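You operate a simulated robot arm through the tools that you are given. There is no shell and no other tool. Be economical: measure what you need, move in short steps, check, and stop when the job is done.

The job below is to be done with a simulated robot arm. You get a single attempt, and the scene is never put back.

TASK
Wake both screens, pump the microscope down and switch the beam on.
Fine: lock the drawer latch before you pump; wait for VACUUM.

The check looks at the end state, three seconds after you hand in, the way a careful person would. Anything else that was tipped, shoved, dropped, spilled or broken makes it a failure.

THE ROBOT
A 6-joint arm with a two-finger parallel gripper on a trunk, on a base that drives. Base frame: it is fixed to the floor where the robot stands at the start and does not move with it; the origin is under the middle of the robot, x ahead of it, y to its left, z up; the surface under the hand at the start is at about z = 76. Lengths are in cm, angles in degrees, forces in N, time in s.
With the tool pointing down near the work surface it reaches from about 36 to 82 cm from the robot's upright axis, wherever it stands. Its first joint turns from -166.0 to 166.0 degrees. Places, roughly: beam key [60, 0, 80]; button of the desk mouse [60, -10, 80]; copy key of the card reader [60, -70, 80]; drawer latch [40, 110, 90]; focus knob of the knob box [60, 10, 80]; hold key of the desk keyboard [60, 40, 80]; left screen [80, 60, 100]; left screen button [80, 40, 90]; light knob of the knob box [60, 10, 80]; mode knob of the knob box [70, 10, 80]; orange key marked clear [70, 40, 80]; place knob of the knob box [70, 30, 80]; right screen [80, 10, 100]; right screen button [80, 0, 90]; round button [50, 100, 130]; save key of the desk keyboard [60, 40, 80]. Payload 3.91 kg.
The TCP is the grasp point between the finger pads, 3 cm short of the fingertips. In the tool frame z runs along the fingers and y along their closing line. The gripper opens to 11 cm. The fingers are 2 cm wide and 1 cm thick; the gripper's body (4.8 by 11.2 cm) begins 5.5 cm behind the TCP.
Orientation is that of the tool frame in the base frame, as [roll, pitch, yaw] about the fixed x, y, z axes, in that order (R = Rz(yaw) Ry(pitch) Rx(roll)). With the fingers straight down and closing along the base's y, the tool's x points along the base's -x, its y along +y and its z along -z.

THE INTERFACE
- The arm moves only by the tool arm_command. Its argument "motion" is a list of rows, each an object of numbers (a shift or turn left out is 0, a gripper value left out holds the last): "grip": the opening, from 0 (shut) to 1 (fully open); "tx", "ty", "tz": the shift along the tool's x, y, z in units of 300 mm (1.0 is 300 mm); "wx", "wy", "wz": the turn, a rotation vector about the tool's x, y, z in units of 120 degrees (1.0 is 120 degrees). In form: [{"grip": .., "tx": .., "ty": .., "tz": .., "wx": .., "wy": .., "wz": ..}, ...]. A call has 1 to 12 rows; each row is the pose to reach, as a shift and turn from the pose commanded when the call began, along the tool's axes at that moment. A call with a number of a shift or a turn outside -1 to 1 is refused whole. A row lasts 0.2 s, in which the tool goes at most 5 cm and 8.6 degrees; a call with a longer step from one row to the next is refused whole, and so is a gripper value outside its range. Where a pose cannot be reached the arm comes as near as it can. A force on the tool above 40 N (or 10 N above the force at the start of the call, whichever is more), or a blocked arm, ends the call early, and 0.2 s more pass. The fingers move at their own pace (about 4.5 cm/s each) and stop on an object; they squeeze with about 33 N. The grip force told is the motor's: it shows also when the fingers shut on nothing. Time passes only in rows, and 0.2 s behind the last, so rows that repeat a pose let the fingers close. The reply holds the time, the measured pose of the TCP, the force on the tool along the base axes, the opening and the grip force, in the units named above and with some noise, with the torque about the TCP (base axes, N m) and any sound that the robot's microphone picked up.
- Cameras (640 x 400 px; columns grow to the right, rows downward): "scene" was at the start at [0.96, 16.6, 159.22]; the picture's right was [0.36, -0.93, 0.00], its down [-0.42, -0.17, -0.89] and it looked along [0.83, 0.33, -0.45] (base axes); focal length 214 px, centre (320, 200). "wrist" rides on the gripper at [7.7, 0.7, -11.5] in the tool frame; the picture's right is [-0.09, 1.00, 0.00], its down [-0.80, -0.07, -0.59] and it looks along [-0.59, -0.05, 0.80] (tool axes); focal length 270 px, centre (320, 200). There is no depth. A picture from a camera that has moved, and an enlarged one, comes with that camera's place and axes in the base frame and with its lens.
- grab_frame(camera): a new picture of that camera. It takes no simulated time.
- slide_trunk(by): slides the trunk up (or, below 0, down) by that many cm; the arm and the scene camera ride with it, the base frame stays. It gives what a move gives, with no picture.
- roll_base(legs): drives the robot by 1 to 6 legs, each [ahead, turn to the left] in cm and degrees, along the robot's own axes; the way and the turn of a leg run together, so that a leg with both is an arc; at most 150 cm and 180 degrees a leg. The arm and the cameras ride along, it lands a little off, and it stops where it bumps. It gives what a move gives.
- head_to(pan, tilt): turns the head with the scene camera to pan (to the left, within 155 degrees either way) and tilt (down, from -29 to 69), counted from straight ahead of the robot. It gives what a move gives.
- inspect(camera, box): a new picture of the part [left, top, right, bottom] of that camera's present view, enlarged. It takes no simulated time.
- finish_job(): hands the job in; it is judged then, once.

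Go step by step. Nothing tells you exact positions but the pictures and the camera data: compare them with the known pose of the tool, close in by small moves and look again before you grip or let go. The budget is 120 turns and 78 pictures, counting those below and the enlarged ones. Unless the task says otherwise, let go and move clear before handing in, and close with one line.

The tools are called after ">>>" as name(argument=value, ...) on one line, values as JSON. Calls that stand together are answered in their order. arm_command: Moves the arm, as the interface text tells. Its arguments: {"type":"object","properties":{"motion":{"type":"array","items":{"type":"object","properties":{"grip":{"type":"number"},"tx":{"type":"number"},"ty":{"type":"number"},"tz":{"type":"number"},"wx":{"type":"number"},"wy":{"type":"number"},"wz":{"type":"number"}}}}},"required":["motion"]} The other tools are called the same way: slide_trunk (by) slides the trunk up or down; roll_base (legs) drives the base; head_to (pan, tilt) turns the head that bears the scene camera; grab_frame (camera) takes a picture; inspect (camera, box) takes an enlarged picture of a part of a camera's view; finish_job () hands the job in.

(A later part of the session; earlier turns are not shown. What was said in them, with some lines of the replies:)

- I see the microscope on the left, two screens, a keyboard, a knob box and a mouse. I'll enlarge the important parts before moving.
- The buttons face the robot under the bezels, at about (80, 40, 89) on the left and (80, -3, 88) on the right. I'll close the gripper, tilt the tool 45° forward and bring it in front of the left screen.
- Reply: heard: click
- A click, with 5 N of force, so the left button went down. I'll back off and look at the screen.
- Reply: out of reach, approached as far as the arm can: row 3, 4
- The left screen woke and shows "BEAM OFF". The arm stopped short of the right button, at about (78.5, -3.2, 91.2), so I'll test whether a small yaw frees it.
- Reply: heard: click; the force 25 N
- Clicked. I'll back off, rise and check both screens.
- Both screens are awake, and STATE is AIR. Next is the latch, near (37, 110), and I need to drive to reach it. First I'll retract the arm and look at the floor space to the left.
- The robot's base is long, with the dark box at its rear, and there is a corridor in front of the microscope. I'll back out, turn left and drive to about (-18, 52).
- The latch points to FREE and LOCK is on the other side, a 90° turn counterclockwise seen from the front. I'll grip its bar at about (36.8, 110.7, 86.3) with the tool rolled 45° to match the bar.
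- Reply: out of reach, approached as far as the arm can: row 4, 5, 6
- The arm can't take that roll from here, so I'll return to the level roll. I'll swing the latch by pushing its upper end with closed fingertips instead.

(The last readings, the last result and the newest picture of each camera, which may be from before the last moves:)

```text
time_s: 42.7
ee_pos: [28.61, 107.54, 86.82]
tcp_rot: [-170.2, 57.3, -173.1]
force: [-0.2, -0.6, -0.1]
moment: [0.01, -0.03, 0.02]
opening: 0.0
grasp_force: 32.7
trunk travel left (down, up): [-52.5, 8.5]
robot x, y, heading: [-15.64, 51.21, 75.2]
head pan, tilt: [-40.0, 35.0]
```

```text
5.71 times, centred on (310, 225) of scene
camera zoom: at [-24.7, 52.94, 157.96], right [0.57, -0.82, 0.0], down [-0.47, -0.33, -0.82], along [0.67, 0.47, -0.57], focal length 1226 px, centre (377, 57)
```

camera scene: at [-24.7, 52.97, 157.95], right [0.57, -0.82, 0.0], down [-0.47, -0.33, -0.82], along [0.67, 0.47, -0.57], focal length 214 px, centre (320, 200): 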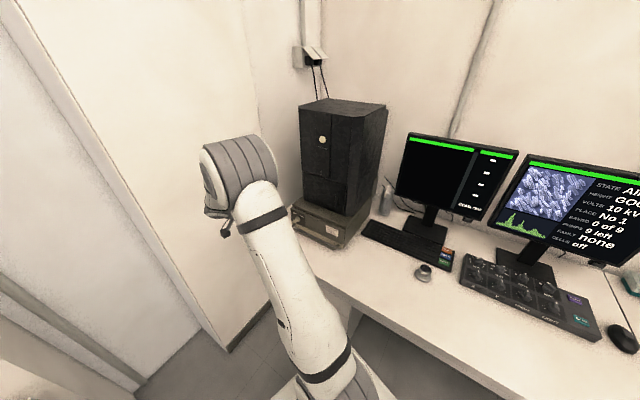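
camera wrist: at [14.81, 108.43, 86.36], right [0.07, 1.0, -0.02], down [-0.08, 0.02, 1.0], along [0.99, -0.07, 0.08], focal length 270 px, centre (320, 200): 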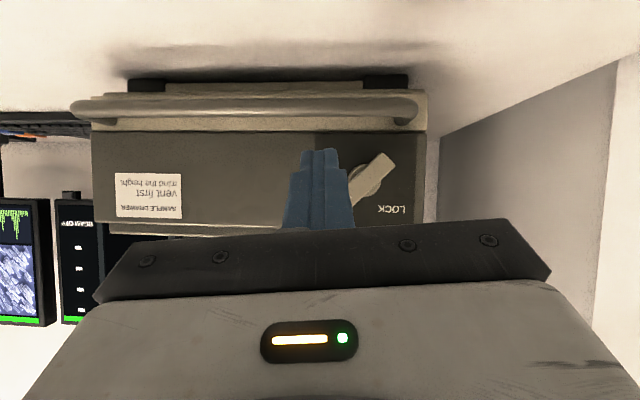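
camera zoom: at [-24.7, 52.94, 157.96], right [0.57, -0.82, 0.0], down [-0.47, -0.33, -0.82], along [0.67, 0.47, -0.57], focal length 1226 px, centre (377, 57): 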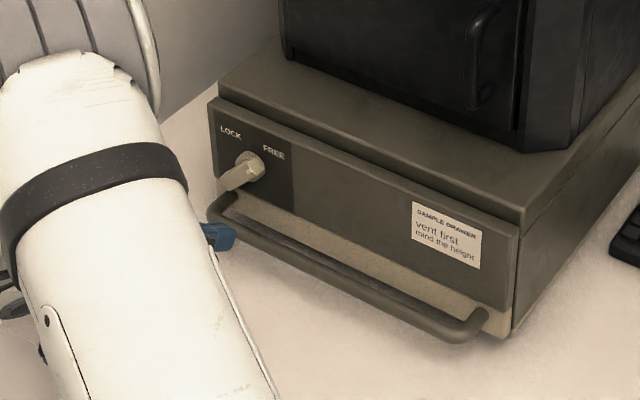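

>>> arm_command(motion=[{"tx": -0.031, "tz": 0.05}, {"tx": -0.062, "ty": -0.003, "tz": 0.0985}])

>>> inspect(camera="wrist", box=[260, 120, 420, 220])

```text
time_s: 43.3
ee_pos: [31.95, 107.51, 86.91]
tcp_rot: [-170.2, 57.4, -173.0]
force: [-0.4, 0.4, -0.3]
moment: [0.0, 0.01, 0.01]
opening: 0.0
grasp_force: 33.1
trunk travel left (down, up): [-52.5, 8.5]
robot x, y, heading: [-15.36, 51.3, 74.9]
head pan, tilt: [-40.0, 35.0]
```

```text
4.00 times, centred on (340, 170) of wrist
camera zoom: at [18.24, 108.22, 86.37], right [0.07, 1.0, -0.02], down [-0.08, 0.02, 1.0], along [0.99, -0.07, 0.08], focal length 1081 px, centre (240, 320)
```

zoom: 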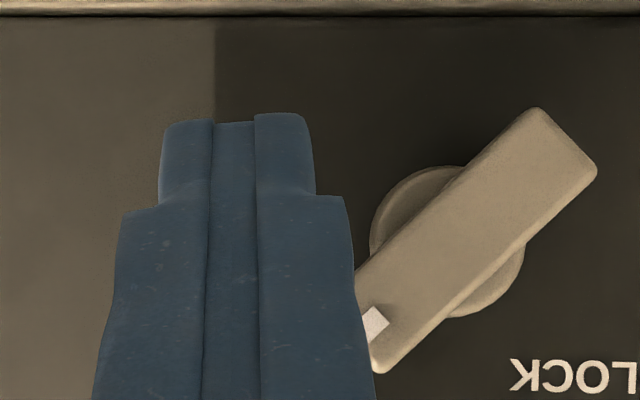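

>>> arm_command(motion=[{"tx": -0.02, "ty": 0.001, "tz": 0.034}, {"tx": -0.043, "ty": 0.002, "tz": 0.068}])

>>> inspect(camera="wrist", box=[260, 120, 420, 220])

```text
time_s: 43.9
ee_pos: [34.59, 107.32, 86.89]
tcp_rot: [-170.1, 57.4, -173.0]
force: [0.7, -0.4, 0.5]
moment: [0.01, 0.01, 0.0]
opening: 0.0
grasp_force: 33.1
trunk travel left (down, up): [-52.5, 8.5]
robot x, y, heading: [-15.32, 50.91, 74.9]
head pan, tilt: [-40.0, 35.0]
```

```text
4.00 times, centred on (340, 170) of wrist
camera zoom: at [20.71, 108.15, 86.44], right [0.07, 1.0, -0.02], down [-0.08, 0.02, 1.0], along [0.99, -0.07, 0.08], focal length 1081 px, centre (240, 320)
```

zoom: 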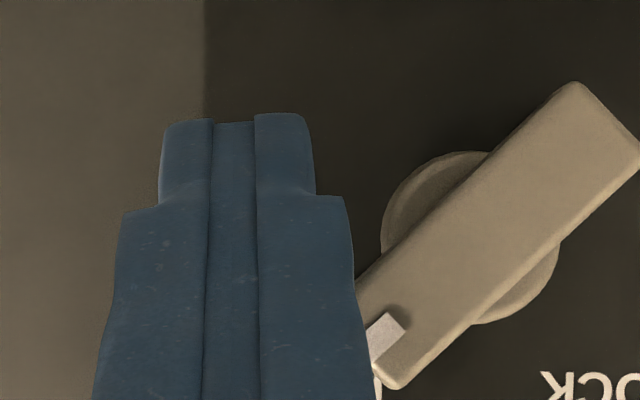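

>>> arm_command(motion=[{"tx": -0.015, "ty": 0.013, "tz": -0.007}, {"tx": -0.03, "ty": 0.025, "tz": -0.014}, {"tx": -0.045, "ty": 0.038, "tz": -0.021}, {"tx": -0.06, "ty": 0.051, "tz": -0.0275}])

>>> inspect(camera="wrist", box=[260, 120, 420, 220])

```text
time_s: 44.9
ee_pos: [34.81, 108.87, 88.79]
tcp_rot: [-170.1, 57.5, -173.0]
force: [0.0, -0.5, -0.1]
moment: [-0.02, 0.02, 0.0]
opening: 0.0
grasp_force: 32.7
trunk travel left (down, up): [-52.5, 8.5]
robot x, y, heading: [-15.64, 51.13, 74.9]
head pan, tilt: [-40.0, 35.0]
```

```text
4.00 times, centred on (340, 170) of wrist
camera zoom: at [20.98, 109.86, 88.26], right [0.07, 1.0, -0.02], down [-0.08, 0.02, 1.0], along [0.99, -0.07, 0.08], focal length 1081 px, centre (240, 320)
```

zoom: 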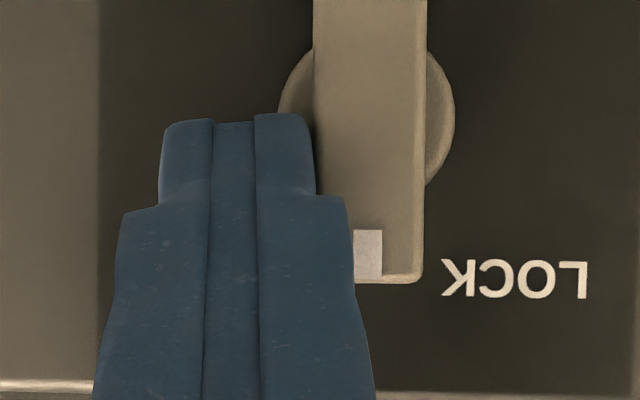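

>>> arm_command(motion=[{"tx": -0.0116, "ty": 0.0146, "tz": -0.0078}, {"tx": -0.0232, "ty": 0.029, "tz": -0.0156}, {"tx": -0.0348, "ty": 0.0437, "tz": -0.0234}, {"tx": -0.0464, "ty": 0.0583, "tz": -0.0312}])

>>> inspect(camera="wrist", box=[260, 100, 420, 200])

```text
time_s: 45.9
ee_pos: [34.89, 110.46, 90.37]
tcp_rot: [-170.0, 57.4, -173.3]
force: [1.4, -32.2, -0.1]
moment: [-0.8, -0.07, -0.64]
opening: 0.01
grasp_force: 32.9
trunk travel left (down, up): [-52.5, 8.5]
robot x, y, heading: [-15.31, 51.55, 75.0]
head pan, tilt: [-40.0, 35.0]
```

```text
4.00 times, centred on (340, 150) of wrist
camera zoom: at [21.06, 111.37, 89.86], right [0.08, 1.0, -0.02], down [-0.08, 0.02, 1.0], along [0.99, -0.07, 0.08], focal length 1081 px, centre (240, 400)
```

zoom: 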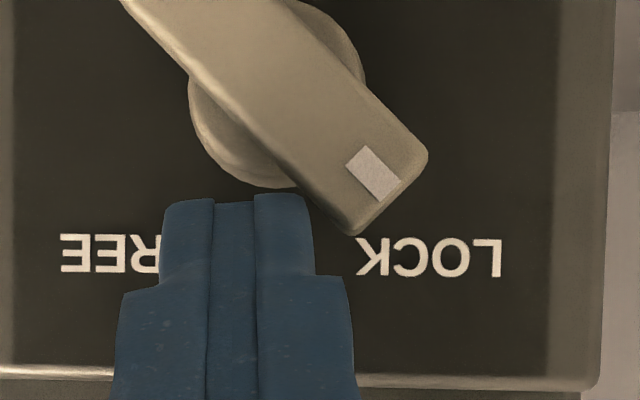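

The latch hit its stop at LOCK. I'll back off and go up to the round button on the column.

>>> arm_command(motion=[{"ty": -0.033}, {"tx": 0.05, "ty": -0.033, "tz": -0.08}, {"tx": 0.142, "ty": -0.035, "tz": -0.226}])

>>> inspect(camera="wrist", box=[260, 20, 500, 180])

>>> arm_command(motion=[{"tx": -0.12, "ty": -0.025, "tz": -0.06}, {"tx": -0.24, "ty": -0.05, "tz": -0.12}, {"tx": -0.36, "ty": -0.075, "tz": -0.18}, {"tx": -0.48, "ty": -0.1, "tz": -0.24}, {"tx": -0.6, "ty": -0.125, "tz": -0.3}, {"tx": -0.72, "ty": -0.15, "tz": -0.36}, {"tx": -0.84, "ty": -0.175, "tz": -0.42}, {"tx": -0.96, "ty": -0.2, "tz": -0.48}])

>>> grab_frame(camera="wrist")

```text
refused: row 3 steps farther than a row can; nothing moved
```

```text
2.50 times, centred on (380, 100) of wrist
camera zoom: at [21.06, 111.37, 89.86], right [0.08, 1.0, -0.02], down [-0.08, 0.02, 1.0], along [0.99, -0.07, 0.08], focal length 676 px, centre (170, 450)
```

zoom: 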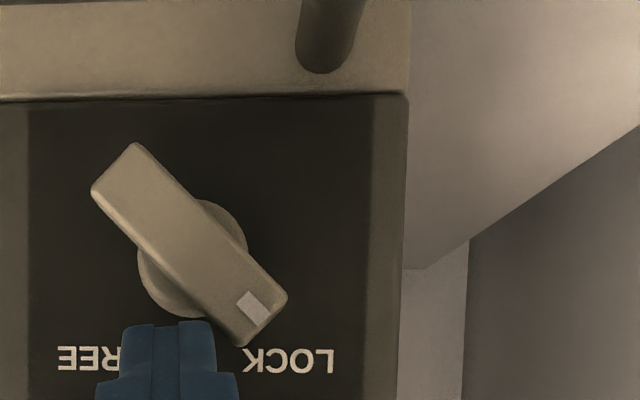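

```text
time_s: 47.7
ee_pos: [37.87, 107.61, 122.55]
tcp_rot: [-170.3, 57.5, -173.1]
force: [0.0, 0.2, 0.2]
moment: [-0.04, 0.01, 0.02]
opening: 0.0
grasp_force: 33.0
trunk travel left (down, up): [-52.5, 8.5]
robot x, y, heading: [-15.19, 51.5, 74.9]
head pan, tilt: [-40.0, 35.0]
```

```text
34 pictures are left
camera wrist: at [23.95, 108.59, 122.15], right [0.07, 1.0, -0.02], down [-0.08, 0.02, 1.0], along [0.99, -0.07, 0.08], focal length 270 px, centre (320, 200)
```

wrist: 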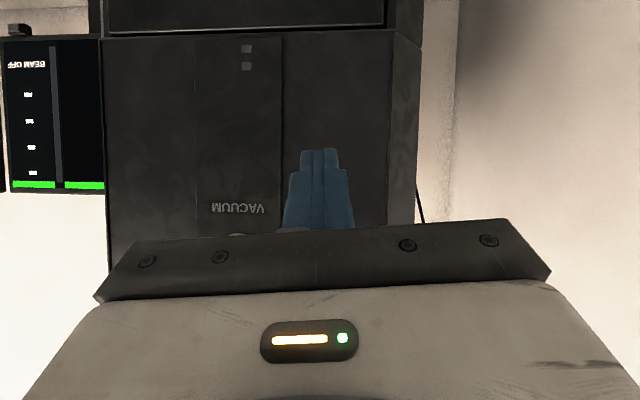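

>>> arm_command(motion=[{"tx": 0.003, "tz": -0.13}, {"tx": 0.006, "tz": -0.26}, {"tx": 0.009, "tz": -0.388}])

>>> grab_frame(camera="wrist")

>>> inspect(camera="scene", box=[260, 90, 400, 260])

```text
time_s: 48.5
ee_pos: [27.83, 108.41, 128.56]
tcp_rot: [-170.2, 57.4, -173.0]
force: [-0.6, -0.3, 0.4]
moment: [-0.02, -0.02, -0.01]
opening: 0.02
grasp_force: 32.9
trunk travel left (down, up): [-52.5, 8.5]
robot x, y, heading: [-15.59, 51.21, 74.8]
head pan, tilt: [-40.0, 35.0]
```

```text
33 pictures are left
camera wrist: at [13.98, 109.39, 128.07], right [0.07, 1.0, -0.02], down [-0.08, 0.02, 1.0], along [0.99, -0.07, 0.08], focal length 270 px, centre (320, 200)
```

wrist: 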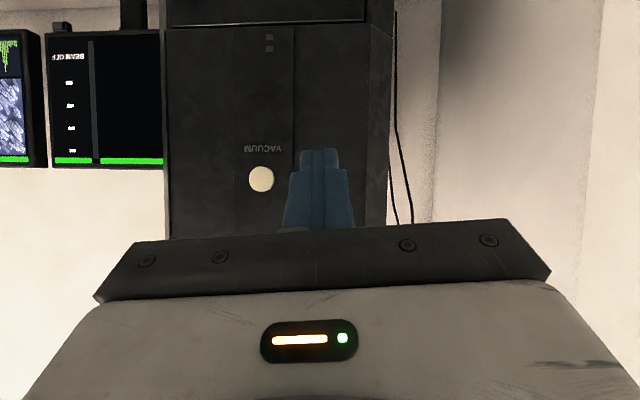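

```text
2.35 times, centred on (330, 175) of scene
camera zoom: at [-24.81, 52.84, 157.95], right [0.57, -0.82, 0.0], down [-0.47, -0.33, -0.82], along [0.67, 0.47, -0.57], focal length 505 px, centre (296, 259)
```

zoom: 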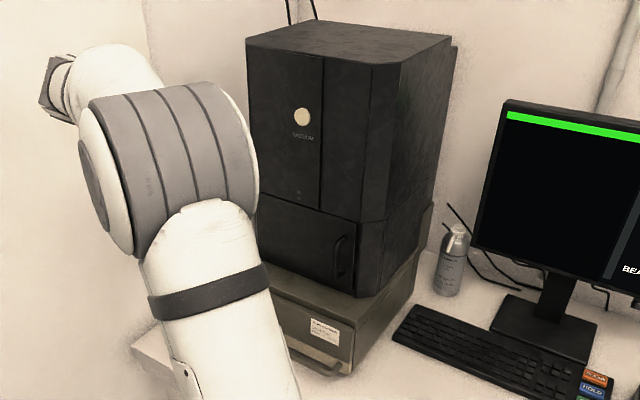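

The pump button is at about (45.2, 100.4, 128.3), just above the VACUUM label. I'll approach it and check alignment.

>>> arm_command(motion=[{"tx": -0.047, "ty": -0.064, "tz": 0.078}, {"tx": -0.094, "ty": -0.127, "tz": 0.156}, {"tx": -0.14, "ty": -0.19, "tz": 0.234}, {"tx": -0.187, "ty": -0.254, "tz": 0.312}])

>>> inspect(camera="wrist", box=[240, 100, 400, 200])

>>> inspect(camera="scene", box=[290, 110, 370, 180])

```text
time_s: 49.5
ee_pos: [38.61, 100.73, 129.23]
tcp_rot: [-170.2, 57.4, -173.1]
force: [0.0, 0.5, 0.1]
moment: [0.0, 0.04, -0.01]
opening: 0.0
grasp_force: 33.1
trunk travel left (down, up): [-52.5, 8.5]
robot x, y, heading: [-15.59, 51.43, 74.8]
head pan, tilt: [-40.0, 35.0]
```

```text
4.00 times, centred on (320, 150) of wrist
camera zoom: at [24.83, 101.54, 128.7], right [0.07, 1.0, -0.02], down [-0.08, 0.02, 1.0], along [0.99, -0.07, 0.08], focal length 1081 px, centre (320, 400)
```

zoom: 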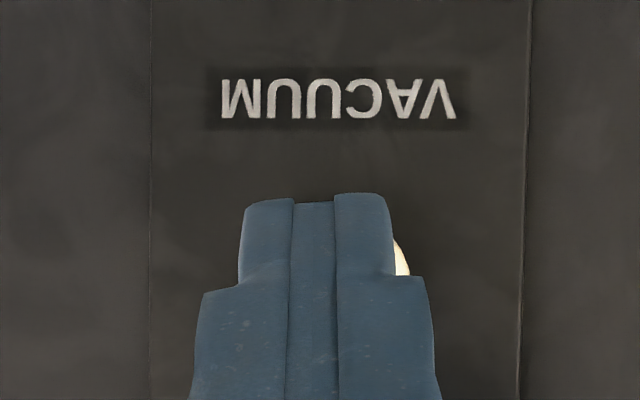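

```text
5.71 times, centred on (330, 145) of scene
camera zoom: at [-24.71, 52.84, 157.95], right [0.57, -0.82, 0.0], down [-0.47, -0.33, -0.82], along [0.67, 0.47, -0.57], focal length 1226 px, centre (263, 514)
```

zoom: 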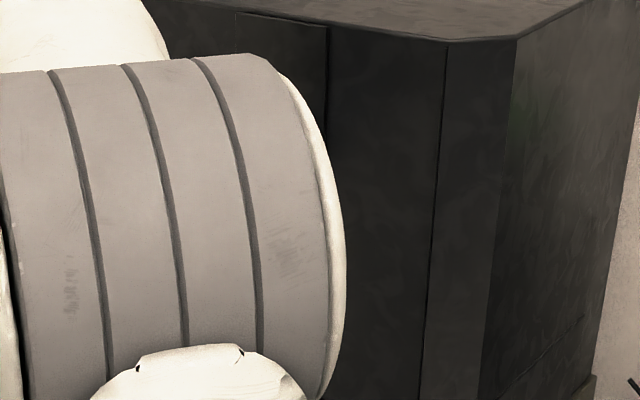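

>>> arm_command(motion=[{"tx": -0.023, "ty": 0.001, "tz": 0.037}, {"tx": -0.0463, "ty": 0.002, "tz": 0.0733}])

>>> arm_command(motion=[{"tx": -0.0036, "tz": 0.0057}, {"tx": -0.0071, "tz": 0.0113}])

```text
time_s: 50.1
ee_pos: [41.31, 100.61, 129.05]
tcp_rot: [-170.3, 57.5, -173.1]
force: [-1.2, 1.1, -0.7]
moment: [-0.02, -0.02, -0.03]
opening: 0.01
grasp_force: 32.7
trunk travel left (down, up): [-52.5, 8.5]
robot x, y, heading: [-15.48, 51.39, 75.0]
head pan, tilt: [-40.0, 35.0]
```

```text
time_s: 50.7
ee_pos: [41.56, 100.7, 129.21]
tcp_rot: [-170.2, 57.4, -173.1]
force: [-0.2, -0.1, -1.0]
moment: [0.01, 0.03, 0.04]
opening: 0.0
grasp_force: 32.9
trunk travel left (down, up): [-52.5, 8.5]
robot x, y, heading: [-15.25, 51.2, 75.1]
head pan, tilt: [-40.0, 35.0]
```

Before pressing, I'll confirm the latch is still at LOCK.

>>> inspect(camera="scene", box=[260, 180, 360, 260])

```text
5.00 times, centred on (310, 220) of scene
camera zoom: at [-24.75, 52.88, 157.95], right [0.57, -0.82, 0.0], down [-0.47, -0.33, -0.82], along [0.67, 0.47, -0.57], focal length 1072 px, centre (370, 100)
```

zoom: 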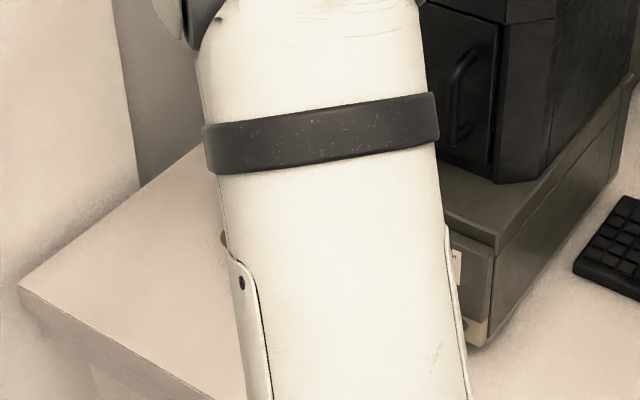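

>>> arm_command(motion=[{"tx": 0.05, "tz": -0.079, "wy": 0.05}, {"tx": 0.1, "tz": -0.158, "wy": 0.11}, {"tx": 0.15, "tz": -0.237, "wy": 0.18}, {"tx": 0.2, "tz": -0.316, "wy": 0.25}, {"tx": 0.249, "tz": -0.395, "wy": 0.32}])

>>> grab_frame(camera="wrist")

```text
time_s: 51.9
ee_pos: [27.42, 101.05, 129.11]
tcp_rot: [-174.4, 19.3, -179.7]
force: [-0.2, 0.0, 1.2]
moment: [-0.02, 0.0, 0.01]
opening: 0.02
grasp_force: 32.8
trunk travel left (down, up): [-52.5, 8.5]
robot x, y, heading: [-15.53, 51.32, 75.0]
head pan, tilt: [-40.0, 35.0]
```

```text
28 pictures are left
camera wrist: at [16.42, 102.62, 137.24], right [0.11, 0.99, -0.06], down [0.56, -0.01, 0.83], along [0.82, -0.12, -0.56], focal length 270 px, centre (320, 200)
```

wrist: 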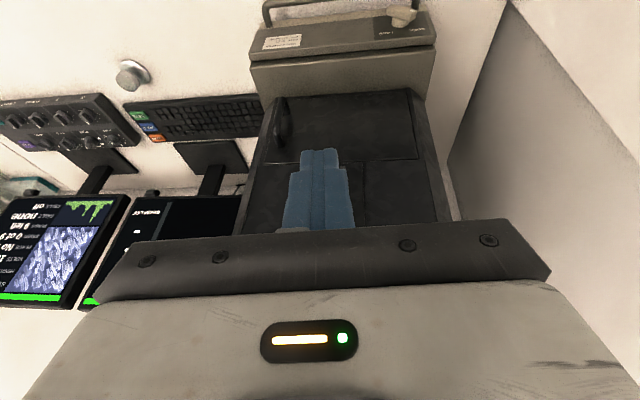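

>>> inspect(camera="wrist", box=[360, 0, 440, 50])

```text
8.00 times, centred on (400, 25) of wrist
camera zoom: at [16.42, 102.62, 137.24], right [0.11, 0.99, -0.06], down [0.56, -0.01, 0.83], along [0.82, -0.12, -0.56], focal length 2162 px, centre (-320, 1600)
```

zoom: 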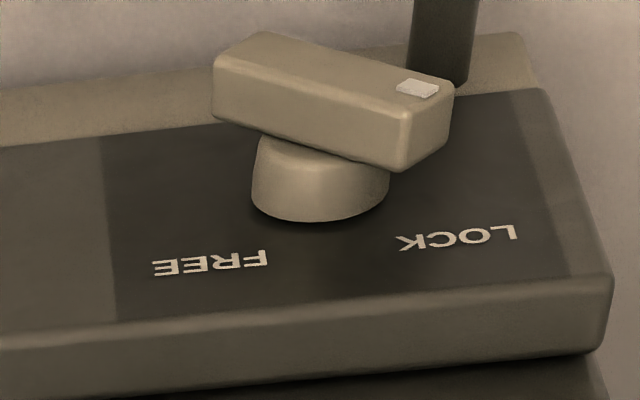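

The latch is at LOCK. Now I return to the pump button.

>>> arm_command(motion=[{"tx": -0.083, "tz": 0.029, "wy": -0.07}, {"tx": -0.166, "tz": 0.057, "wy": -0.14}, {"tx": -0.249, "tz": 0.086, "wy": -0.21}, {"tx": -0.332, "tz": 0.115, "wy": -0.27}, {"tx": -0.413, "ty": 0.001, "tz": 0.143, "wy": -0.32}])

>>> inspect(camera="wrist", box=[240, 100, 400, 200])

```text
time_s: 53.1
ee_pos: [40.75, 100.69, 129.05]
tcp_rot: [-169.9, 57.6, -172.9]
force: [-0.3, 1.0, -0.4]
moment: [0.03, 0.04, 0.0]
opening: 0.01
grasp_force: 33.0
trunk travel left (down, up): [-52.5, 8.5]
robot x, y, heading: [-15.44, 50.76, 75.1]
head pan, tilt: [-40.0, 35.0]
```

```text
4.00 times, centred on (320, 150) of wrist
camera zoom: at [26.97, 101.62, 128.59], right [0.07, 1.0, -0.02], down [-0.08, 0.02, 1.0], along [0.99, -0.07, 0.08], focal length 1081 px, centre (320, 400)
```

zoom: 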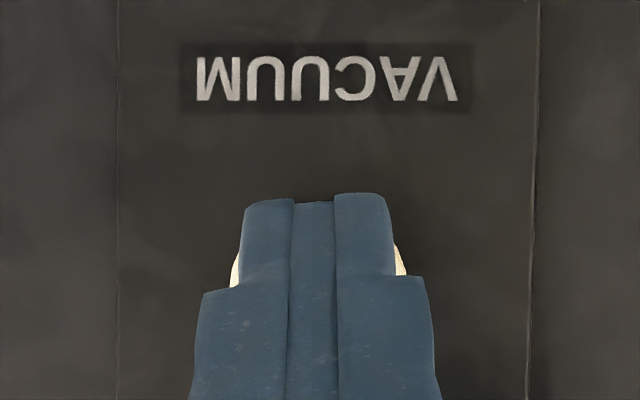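

Well centred. I'll press in small steps.

>>> arm_command(motion=[{"tx": -0.0071, "tz": 0.0113}, {"tx": -0.0178, "tz": 0.0282}])

>>> arm_command(motion=[{"tx": -0.0036, "tz": 0.0057}, {"tx": -0.0071, "tz": 0.0113}])

```text
time_s: 53.7
ee_pos: [41.71, 100.74, 129.12]
tcp_rot: [-170.3, 57.4, -173.2]
force: [0.4, -0.7, 0.2]
moment: [0.0, 0.0, -0.02]
opening: 0.02
grasp_force: 32.5
trunk travel left (down, up): [-52.5, 8.5]
robot x, y, heading: [-15.26, 51.39, 74.8]
head pan, tilt: [-40.0, 35.0]
```

```text
time_s: 54.3
ee_pos: [42.1, 100.71, 129.09]
tcp_rot: [-170.1, 57.4, -173.2]
force: [-1.7, -0.8, 0.2]
moment: [0.0, 0.02, -0.01]
opening: 0.0
grasp_force: 33.1
trunk travel left (down, up): [-52.5, 8.5]
robot x, y, heading: [-15.65, 51.17, 74.7]
head pan, tilt: [-40.0, 35.0]
heard: click
```

>>> arm_command(motion=[{"tx": 0.0178, "tz": -0.0282}, {"tx": 0.08, "tz": -0.13}, {"tx": 0.16, "tz": -0.25}, {"tx": 0.2, "tz": -0.32}])

>>> inspect(camera="scene", box=[380, 120, 640, 280])

```text
time_s: 55.3
ee_pos: [30.69, 101.04, 129.36]
tcp_rot: [-170.1, 57.5, -173.2]
force: [0.6, -0.5, -0.7]
moment: [-0.02, 0.01, 0.04]
opening: 0.0
grasp_force: 33.0
trunk travel left (down, up): [-52.5, 8.5]
robot x, y, heading: [-15.61, 51.16, 74.8]
head pan, tilt: [-40.0, 35.0]
```

```text
2.46 times, centred on (510, 200) of scene
camera zoom: at [-24.79, 52.86, 157.95], right [0.57, -0.82, 0.0], down [-0.47, -0.33, -0.82], along [0.67, 0.47, -0.57], focal length 528 px, centre (-148, 200)
```

zoom: 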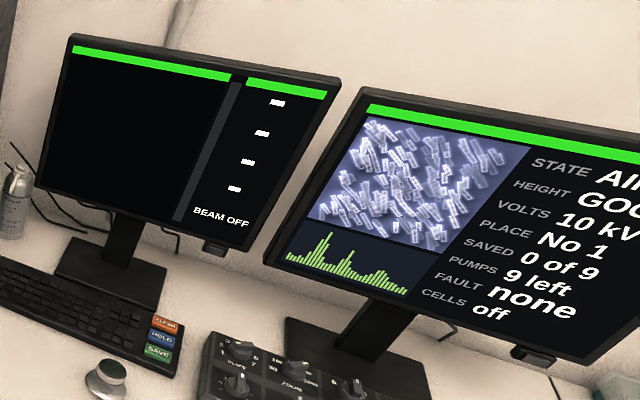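

>>> arm_command(motion=[{}, {}, {}, {}, {}])

>>> head_to(pan=-60, tilt=35)

>>> grab_frame(camera="scene")

```text
time_s: 56.5
ee_pos: [30.81, 101.17, 129.31]
tcp_rot: [-170.2, 57.3, -173.1]
force: [0.2, -0.2, -0.1]
moment: [0.03, 0.02, 0.0]
opening: 0.0
grasp_force: 33.1
trunk travel left (down, up): [-52.5, 8.5]
robot x, y, heading: [-15.6, 51.2, 74.9]
head pan, tilt: [-40.0, 35.0]
```

```text
time_s: 57.4
ee_pos: [30.79, 101.08, 129.19]
tcp_rot: [-170.3, 57.5, -173.1]
force: [-0.5, 0.0, 0.3]
moment: [0.03, 0.02, 0.01]
opening: 0.0
grasp_force: 33.2
trunk travel left (down, up): [-52.5, 8.5]
robot x, y, heading: [-15.31, 51.2, 74.9]
head pan, tilt: [-60.0, 35.0]
```

```text
24 pictures are left
camera scene: at [-23.47, 50.11, 157.95], right [0.26, -0.97, 0.0], down [-0.55, -0.15, -0.82], along [0.79, 0.21, -0.57], focal length 214 px, centre (320, 200)
```

scene: 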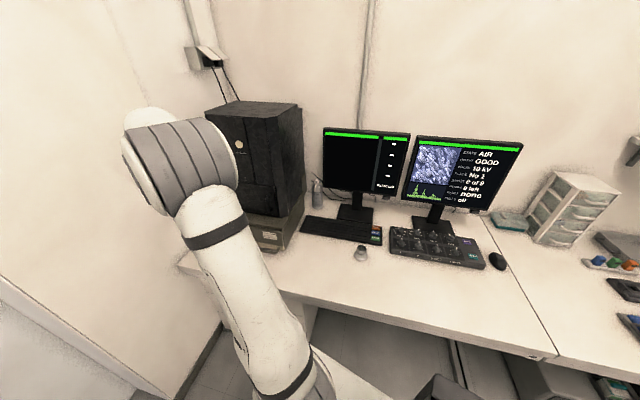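

>>> inspect(camera="wrist", box=[200, 0, 400, 230])

>>> inspect(camera="scene", box=[400, 130, 530, 215])

```text
1.74 times, centred on (300, 115) of wrist
camera zoom: at [16.96, 101.92, 128.78], right [0.07, 1.0, -0.02], down [-0.08, 0.02, 1.0], along [0.99, -0.07, 0.08], focal length 470 px, centre (355, 348)
```

zoom: 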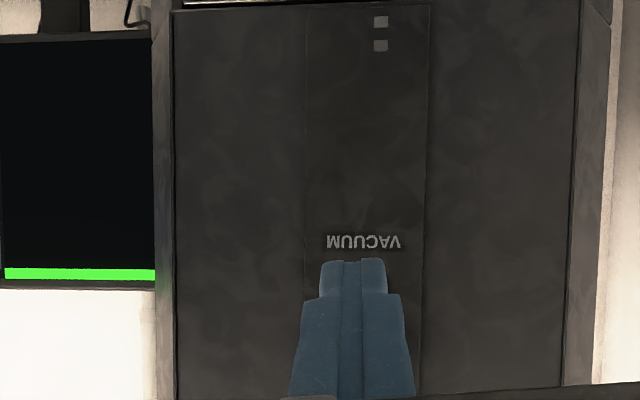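

```text
4.71 times, centred on (465, 172) of scene
camera zoom: at [-23.47, 50.11, 157.95], right [0.26, -0.97, 0.0], down [-0.55, -0.15, -0.82], along [0.79, 0.21, -0.57], focal length 1009 px, centre (-362, 329)
```

zoom: 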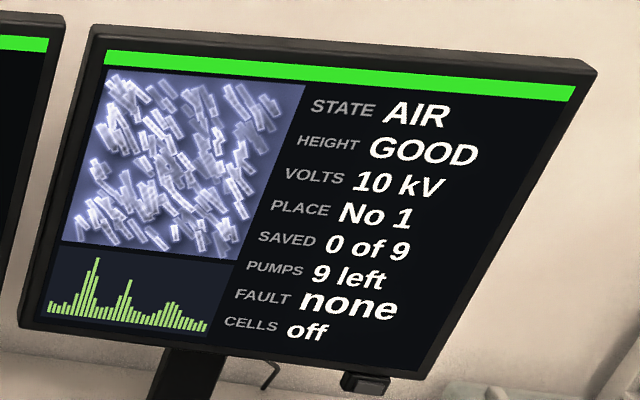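

The display still says AIR, so a brief tap wasn't enough. I'll press again and hold it while watching the screen.

>>> arm_command(motion=[{"tx": -0.065, "ty": -0.001, "tz": 0.1}, {"tx": -0.13, "ty": -0.003, "tz": 0.2}, {"tx": -0.191, "ty": -0.005, "tz": 0.302}])

>>> arm_command(motion=[{"tx": -0.0053, "tz": 0.0085}, {"tx": -0.0107, "tz": 0.0169}, {"tx": -0.0107, "tz": 0.0169}, {"tx": -0.0107, "tz": 0.0169}, {"tx": -0.0107, "tz": 0.0169}, {"tx": -0.0107, "tz": 0.0169}, {"tx": -0.0107, "tz": 0.0169}, {"tx": -0.0107, "tz": 0.0169}, {"tx": -0.0107, "tz": 0.0169}, {"tx": -0.0107, "tz": 0.0169}, {"tx": -0.0107, "tz": 0.0169}, {"tx": -0.0107, "tz": 0.0169}])

>>> inspect(camera="scene", box=[400, 130, 530, 215])

```text
time_s: 58.2
ee_pos: [41.71, 100.57, 129.2]
tcp_rot: [-170.3, 57.4, -173.1]
force: [0.3, -0.4, 0.2]
moment: [0.01, -0.01, 0.04]
opening: 0.0
grasp_force: 32.5
trunk travel left (down, up): [-52.5, 8.5]
robot x, y, heading: [-15.55, 51.02, 74.9]
head pan, tilt: [-60.0, 35.0]
```

```text
time_s: 60.8
ee_pos: [42.0, 100.46, 129.18]
tcp_rot: [-170.1, 57.4, -173.0]
force: [-1.0, 0.1, 0.2]
moment: [0.01, 0.01, 0.02]
opening: 0.0
grasp_force: 33.1
trunk travel left (down, up): [-52.5, 8.5]
robot x, y, heading: [-15.39, 51.13, 75.0]
head pan, tilt: [-60.0, 35.0]
heard: click
```

```text
4.71 times, centred on (465, 172) of scene
camera zoom: at [-23.49, 50.11, 157.95], right [0.26, -0.97, 0.0], down [-0.55, -0.15, -0.82], along [0.79, 0.21, -0.57], focal length 1009 px, centre (-362, 329)
```

zoom: 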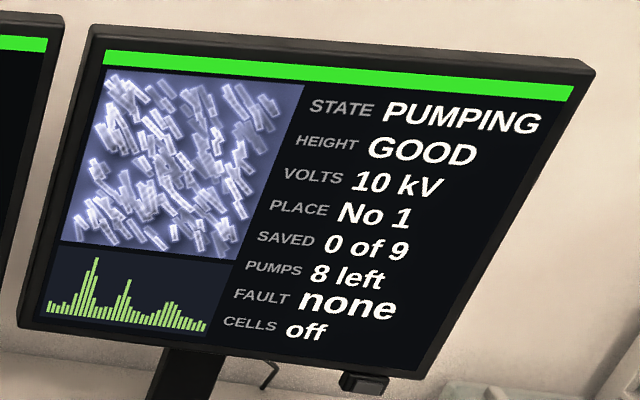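

It is PUMPING. I'll release, retract and drive back to the front of the knob box while it pumps.

>>> arm_command(motion=[{"tx": 0.0178, "tz": -0.0282}, {"tx": 0.09, "tz": -0.14}, {"tx": 0.17, "tz": -0.27}, {"tx": 0.25, "tz": -0.4}, {"tx": 0.33, "tz": -0.53}, {"tx": 0.36, "tz": -0.57}])

>>> roll_base(legs=[[-55, 0], [0, -75]])

>>> head_to(pan=22, tilt=32)

>>> grab_frame(camera="scene")

```text
time_s: 62.2
ee_pos: [21.67, 101.08, 129.22]
tcp_rot: [-170.1, 57.4, -173.2]
force: [0.5, -0.4, -0.1]
moment: [-0.01, 0.01, -0.06]
opening: 0.0
grasp_force: 33.0
trunk travel left (down, up): [-52.5, 8.5]
robot x, y, heading: [-15.34, 51.14, 74.9]
head pan, tilt: [-60.0, 35.0]
```

```text
time_s: 68.6
ee_pos: [28.13, -24.53, 129.22]
tcp_rot: [-170.2, 57.4, 111.8]
force: [-0.2, -0.2, 0.0]
moment: [0.01, 0.01, 0.02]
opening: 0.02
grasp_force: 33.2
trunk travel left (down, up): [-52.5, 8.5]
robot x, y, heading: [-29.95, 1.8, 0.4]
head pan, tilt: [-60.0, 35.0]
```

```text
time_s: 70.1
ee_pos: [28.09, -24.6, 129.13]
tcp_rot: [-170.3, 57.3, 111.7]
force: [0.5, 0.6, 0.0]
moment: [0.01, 0.02, 0.0]
opening: 0.0
grasp_force: 33.1
trunk travel left (down, up): [-52.5, 8.5]
robot x, y, heading: [-29.49, 1.76, 0.4]
head pan, tilt: [22.0, 32.0]
```

```text
20 pictures are left
camera scene: at [-29.11, 20.29, 158.42], right [0.38, -0.92, 0.0], down [-0.49, -0.2, -0.85], along [0.78, 0.32, -0.53], focal length 214 px, centre (320, 200)
```

scene: 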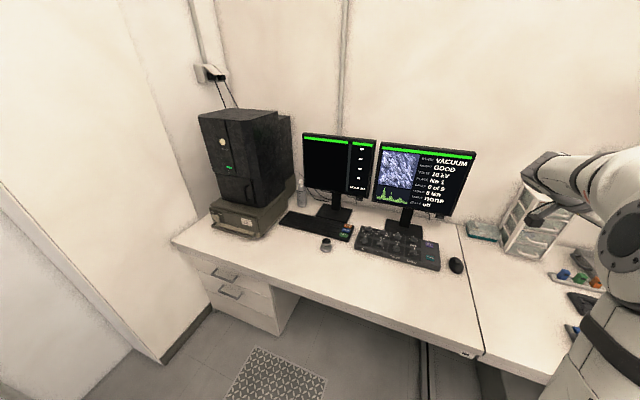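

VACUUM is reached. I'll drive forward a little and point the tool straight down over the beam key.

>>> roll_base(legs=[[21, 0]])

>>> arm_command(motion=[{"wx": -0.012, "wy": 0.065}, {"wx": -0.024, "wy": 0.13}, {"wx": -0.036, "wy": 0.195}, {"wx": -0.048, "wy": 0.26}, {"wx": -0.06, "wy": 0.325}, {"wx": -0.072, "wy": 0.39}, {"wx": -0.083, "wy": 0.455}, {"wx": -0.083, "wy": 0.478}])

>>> grab_frame(camera="wrist")

```text
time_s: 71.8
ee_pos: [49.48, -24.51, 129.1]
tcp_rot: [-170.1, 57.4, 111.9]
force: [-0.3, 0.3, -0.4]
moment: [0.0, -0.02, 0.0]
opening: 0.0
grasp_force: 33.3
trunk travel left (down, up): [-52.5, 8.5]
robot x, y, heading: [-8.29, 1.86, 0.5]
head pan, tilt: [22.0, 32.0]
```

```text
time_s: 73.6
ee_pos: [49.41, -24.26, 129.12]
tcp_rot: [176.9, 0.1, 108.2]
force: [-0.4, -0.3, 0.1]
moment: [-0.02, 0.01, 0.01]
opening: 0.01
grasp_force: 33.1
trunk travel left (down, up): [-52.5, 8.5]
robot x, y, heading: [-8.66, 2.2, 0.3]
head pan, tilt: [22.0, 32.0]
```

```text
19 pictures are left
camera wrist: at [47.01, -17.18, 140.56], right [0.97, 0.23, 0.05], down [0.15, -0.79, 0.59], along [0.18, -0.57, -0.8], focal length 270 px, centre (320, 200)
```

wrist: 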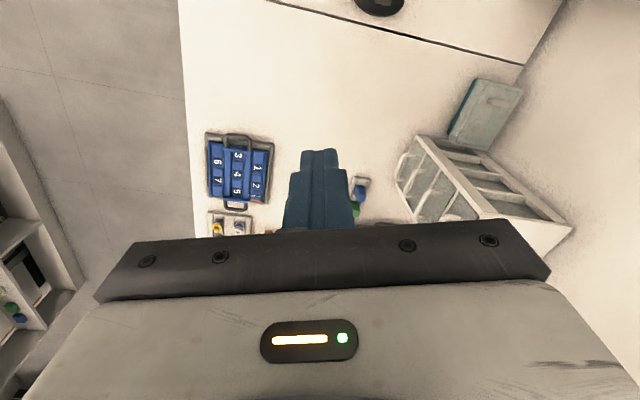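

>>> arm_command(motion=[{"tx": 0.086, "ty": 0.056, "tz": 0.103}, {"tx": 0.172, "ty": 0.112, "tz": 0.206}, {"tx": 0.259, "ty": 0.168, "tz": 0.31}, {"tx": 0.345, "ty": 0.2245, "tz": 0.413}, {"tx": 0.431, "ty": 0.281, "tz": 0.516}, {"tx": 0.5175, "ty": 0.337, "tz": 0.62}, {"tx": 0.604, "ty": 0.393, "tz": 0.723}, {"tx": 0.69, "ty": 0.449, "tz": 0.826}])

>>> grab_frame(camera="wrist")

>>> inspect(camera="scene", box=[340, 190, 500, 290])

```text
time_s: 75.4
ee_pos: [57.12, -0.31, 104.86]
tcp_rot: [176.9, 0.2, 108.2]
force: [0.0, -0.7, 0.0]
moment: [-0.01, 0.01, -0.01]
opening: 0.01
grasp_force: 33.3
trunk travel left (down, up): [-52.5, 8.5]
robot x, y, heading: [-8.76, 1.99, 0.4]
head pan, tilt: [22.0, 32.0]
```

```text
18 pictures are left
camera wrist: at [54.67, 6.98, 116.35], right [0.97, 0.23, 0.05], down [0.15, -0.79, 0.59], along [0.18, -0.57, -0.8], focal length 270 px, centre (320, 200)
```

wrist: 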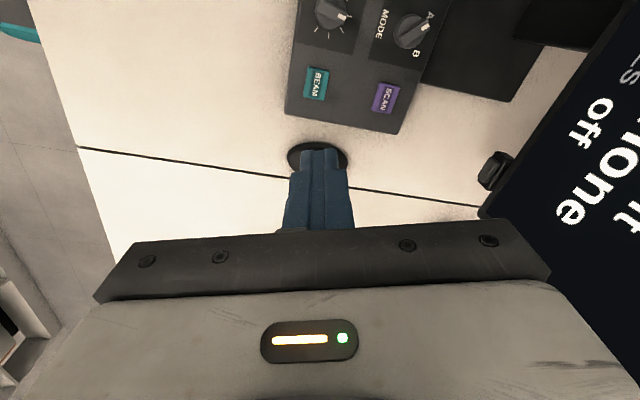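

```text
4.00 times, centred on (420, 240) of scene
camera zoom: at [-7.81, 20.55, 158.41], right [0.38, -0.92, 0.0], down [-0.49, -0.2, -0.85], along [0.78, 0.33, -0.53], focal length 858 px, centre (-80, 40)
```

zoom: 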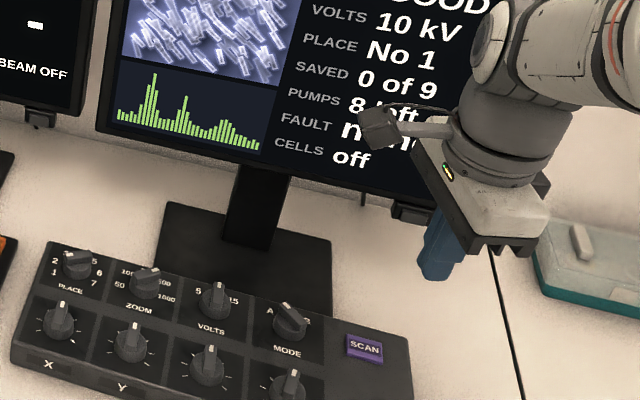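

BEAM is at about (58.1, -0.7). I'll descend over it and check alignment before pressing.

>>> arm_command(motion=[{"tx": -0.005, "ty": -0.002, "tz": 0.12}, {"tx": -0.01, "ty": -0.005, "tz": 0.24}, {"tx": -0.015, "ty": -0.008, "tz": 0.36}, {"tx": -0.02, "ty": -0.01, "tz": 0.48}, {"tx": -0.023, "ty": -0.011, "tz": 0.597}])

>>> inspect(camera="wrist", box=[240, 80, 400, 200])

>>> inspect(camera="scene", box=[380, 230, 480, 310])

```text
time_s: 76.6
ee_pos: [57.85, -0.85, 86.96]
tcp_rot: [177.0, 0.1, 108.1]
force: [0.2, 0.1, 0.4]
moment: [0.02, 0.02, -0.01]
opening: 0.0
grasp_force: 33.1
trunk travel left (down, up): [-52.5, 8.5]
robot x, y, heading: [-8.46, 1.87, 0.4]
head pan, tilt: [22.0, 32.0]
```

```text
3.33 times, centred on (320, 140) of wrist
camera zoom: at [55.56, 6.41, 98.52], right [0.97, 0.23, 0.05], down [0.15, -0.79, 0.59], along [0.18, -0.57, -0.8], focal length 901 px, centre (320, 400)
```

zoom: 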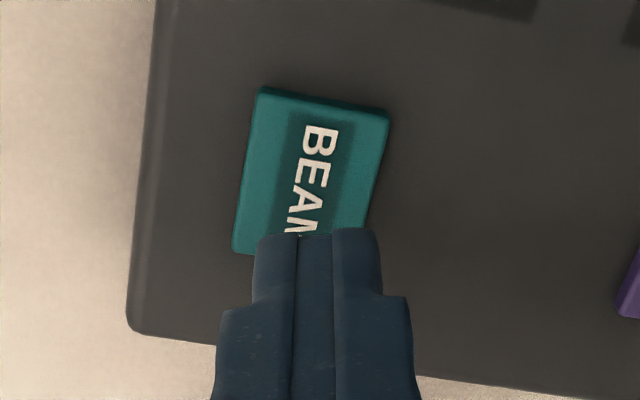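

```text
5.00 times, centred on (430, 270) of scene
camera zoom: at [-7.82, 20.5, 158.42], right [0.38, -0.92, 0.0], down [-0.49, -0.2, -0.85], along [0.78, 0.33, -0.53], focal length 1072 px, centre (-230, -150)
```

zoom: 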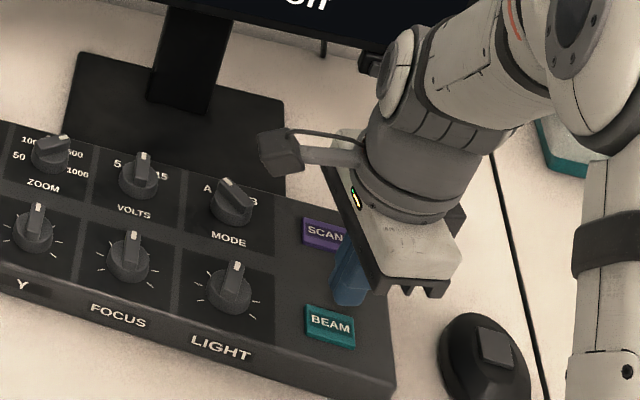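

>>> arm_command(motion=[{"tx": 0.016, "ty": 0.006, "tz": 0.03}, {"tx": 0.016, "ty": 0.006, "tz": 0.055}])

>>> inspect(camera="wrist", box=[240, 80, 400, 200])

```text
time_s: 77.2
ee_pos: [58.01, -0.32, 85.44]
tcp_rot: [176.8, 0.2, 108.1]
force: [-0.3, 0.1, -0.6]
moment: [-0.04, -0.01, -0.05]
opening: 0.0
grasp_force: 32.9
trunk travel left (down, up): [-52.5, 8.5]
robot x, y, heading: [-8.61, 1.95, 0.3]
head pan, tilt: [22.0, 32.0]
```

```text
3.33 times, centred on (320, 140) of wrist
camera zoom: at [55.63, 6.99, 96.89], right [0.97, 0.23, 0.05], down [0.15, -0.79, 0.59], along [0.18, -0.57, -0.8], focal length 901 px, centre (320, 400)
```

zoom: 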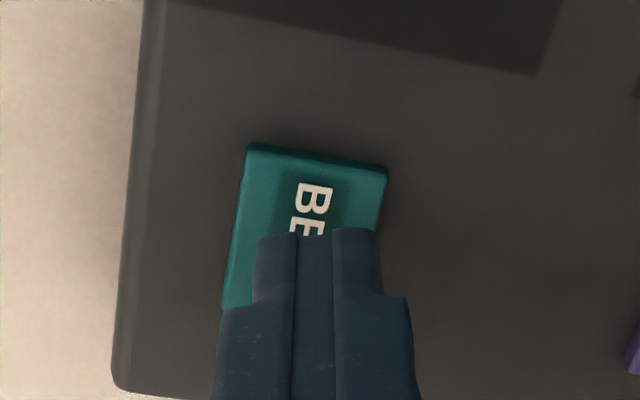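

Aligned over the key. I'll press in small steps.

>>> arm_command(motion=[{"tz": 0.013}, {"tz": 0.026}])

>>> arm_command(motion=[{"tz": 0.008}, {"tz": 0.015}])

```text
time_s: 77.8
ee_pos: [58.01, -0.31, 84.61]
tcp_rot: [177.0, 0.2, 108.1]
force: [0.4, -0.7, -1.2]
moment: [0.03, -0.01, 0.01]
opening: 0.02
grasp_force: 32.8
trunk travel left (down, up): [-52.5, 8.5]
robot x, y, heading: [-8.39, 1.95, 0.7]
head pan, tilt: [22.0, 32.0]
```

```text
time_s: 78.4
ee_pos: [58.01, -0.26, 84.22]
tcp_rot: [176.9, 0.2, 108.1]
force: [0.1, 0.6, 0.2]
moment: [-0.02, 0.01, -0.03]
opening: 0.01
grasp_force: 33.0
trunk travel left (down, up): [-52.5, 8.5]
robot x, y, heading: [-8.88, 1.77, 0.4]
head pan, tilt: [22.0, 32.0]
```

>>> arm_command(motion=[{"tz": 0.008}, {"tz": 0.013}])

>>> inspect(camera="wrist", box=[240, 80, 400, 200])

```text
time_s: 79.0
ee_pos: [58.07, -0.17, 83.75]
tcp_rot: [176.9, 0.2, 108.1]
force: [-0.3, 0.4, -0.2]
moment: [-0.01, 0.02, 0.0]
opening: 0.0
grasp_force: 33.3
trunk travel left (down, up): [-52.5, 8.5]
robot x, y, heading: [-8.71, 1.91, 0.7]
head pan, tilt: [22.0, 32.0]
```

```text
3.33 times, centred on (320, 140) of wrist
camera zoom: at [55.66, 7.06, 95.29], right [0.97, 0.23, 0.05], down [0.15, -0.79, 0.59], along [0.18, -0.57, -0.8], focal length 901 px, centre (320, 400)
```

zoom: 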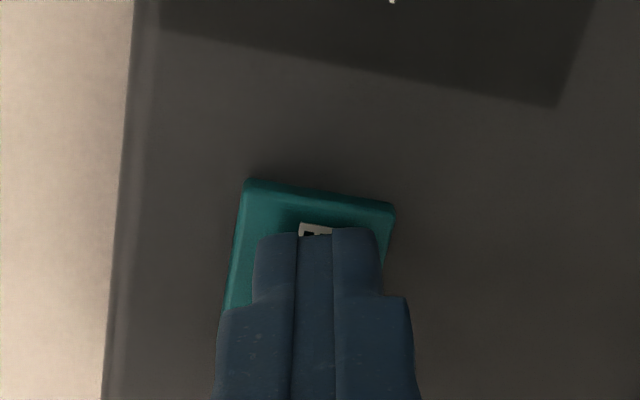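

>>> arm_command(motion=[{"tz": 0.006}, {"tz": 0.011}])

>>> arm_command(motion=[{"tz": 0.005}, {"tz": 0.009}])

```text
time_s: 79.6
ee_pos: [58.23, -0.09, 83.45]
tcp_rot: [176.9, 0.2, 108.1]
force: [0.5, 0.1, -0.2]
moment: [0.01, -0.03, -0.01]
opening: 0.0
grasp_force: 33.2
trunk travel left (down, up): [-52.5, 8.5]
robot x, y, heading: [-8.28, 1.91, 0.7]
head pan, tilt: [22.0, 32.0]
```

```text
time_s: 80.2
ee_pos: [58.14, -0.14, 83.31]
tcp_rot: [176.9, 0.1, 108.0]
force: [-0.4, 0.1, 1.8]
moment: [0.04, 0.01, 0.01]
opening: 0.0
grasp_force: 32.7
trunk travel left (down, up): [-52.5, 8.5]
robot x, y, heading: [-8.58, 2.4, 0.5]
head pan, tilt: [22.0, 32.0]
heard: click
```

Click. I'll check the screen before releasing.

>>> inspect(camera="scene", box=[270, 110, 500, 250])

```text
2.78 times, centred on (385, 180) of scene
camera zoom: at [-7.91, 20.51, 158.42], right [0.38, -0.92, 0.0], down [-0.49, -0.2, -0.85], along [0.78, 0.33, -0.53], focal length 597 px, centre (139, 256)
```

zoom: 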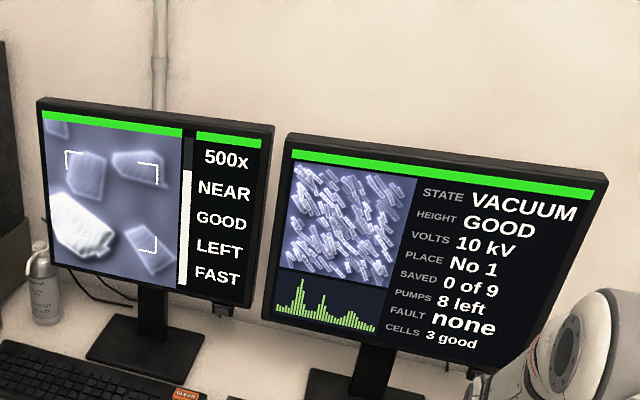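

The beam is on and both screens are live. I'll lift straight up and clear.

>>> arm_command(motion=[{"tz": -0.03}, {"tz": -0.12}, {"tz": -0.27}, {"tz": -0.42}, {"tz": -0.57}, {"tz": -0.72}])

>>> grab_frame(camera="scene")

>>> inspect(camera="scene", box=[270, 110, 500, 290])

```text
time_s: 81.6
ee_pos: [56.83, -0.53, 105.07]
tcp_rot: [176.8, 0.1, 108.1]
force: [-0.3, 0.2, -0.6]
moment: [0.02, 0.0, 0.0]
opening: 0.0
grasp_force: 33.2
trunk travel left (down, up): [-52.5, 8.5]
robot x, y, heading: [-8.46, 1.92, 0.3]
head pan, tilt: [22.0, 32.0]
```

```text
11 pictures are left
camera scene: at [-7.97, 20.51, 158.41], right [0.38, -0.92, 0.0], down [-0.49, -0.2, -0.85], along [0.78, 0.33, -0.53], focal length 214 px, centre (320, 200)
```

scene: 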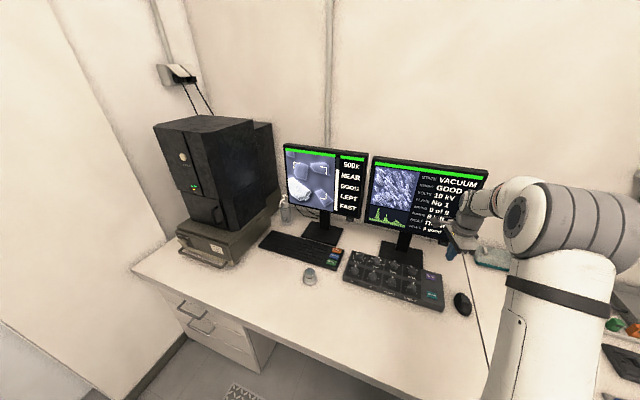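

```text
2.22 times, centred on (385, 200) of scene
camera zoom: at [-7.97, 20.51, 158.41], right [0.38, -0.92, 0.0], down [-0.49, -0.2, -0.85], along [0.78, 0.33, -0.53], focal length 477 px, centre (176, 200)
```

zoom: 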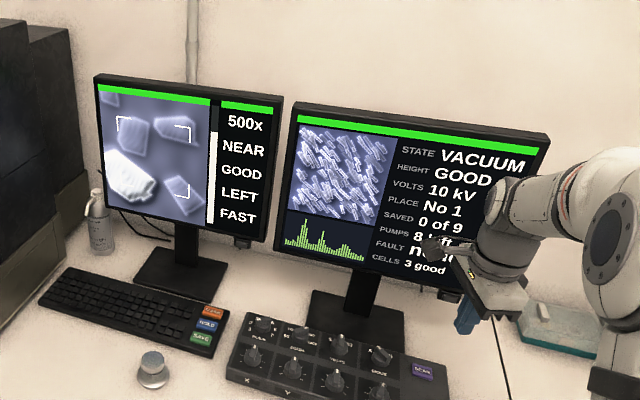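

Both screens are awake, STATE reads VACUUM, the beam is on with a live image, nothing looks disturbed and the arm is clear. I'm handing in.

>>> finish_job()

```text
The job is handed in.
```

The job is done and handed in: both screens are awake, the latch was locked before pumping, the microscope reads VACUUM, and the beam is on.
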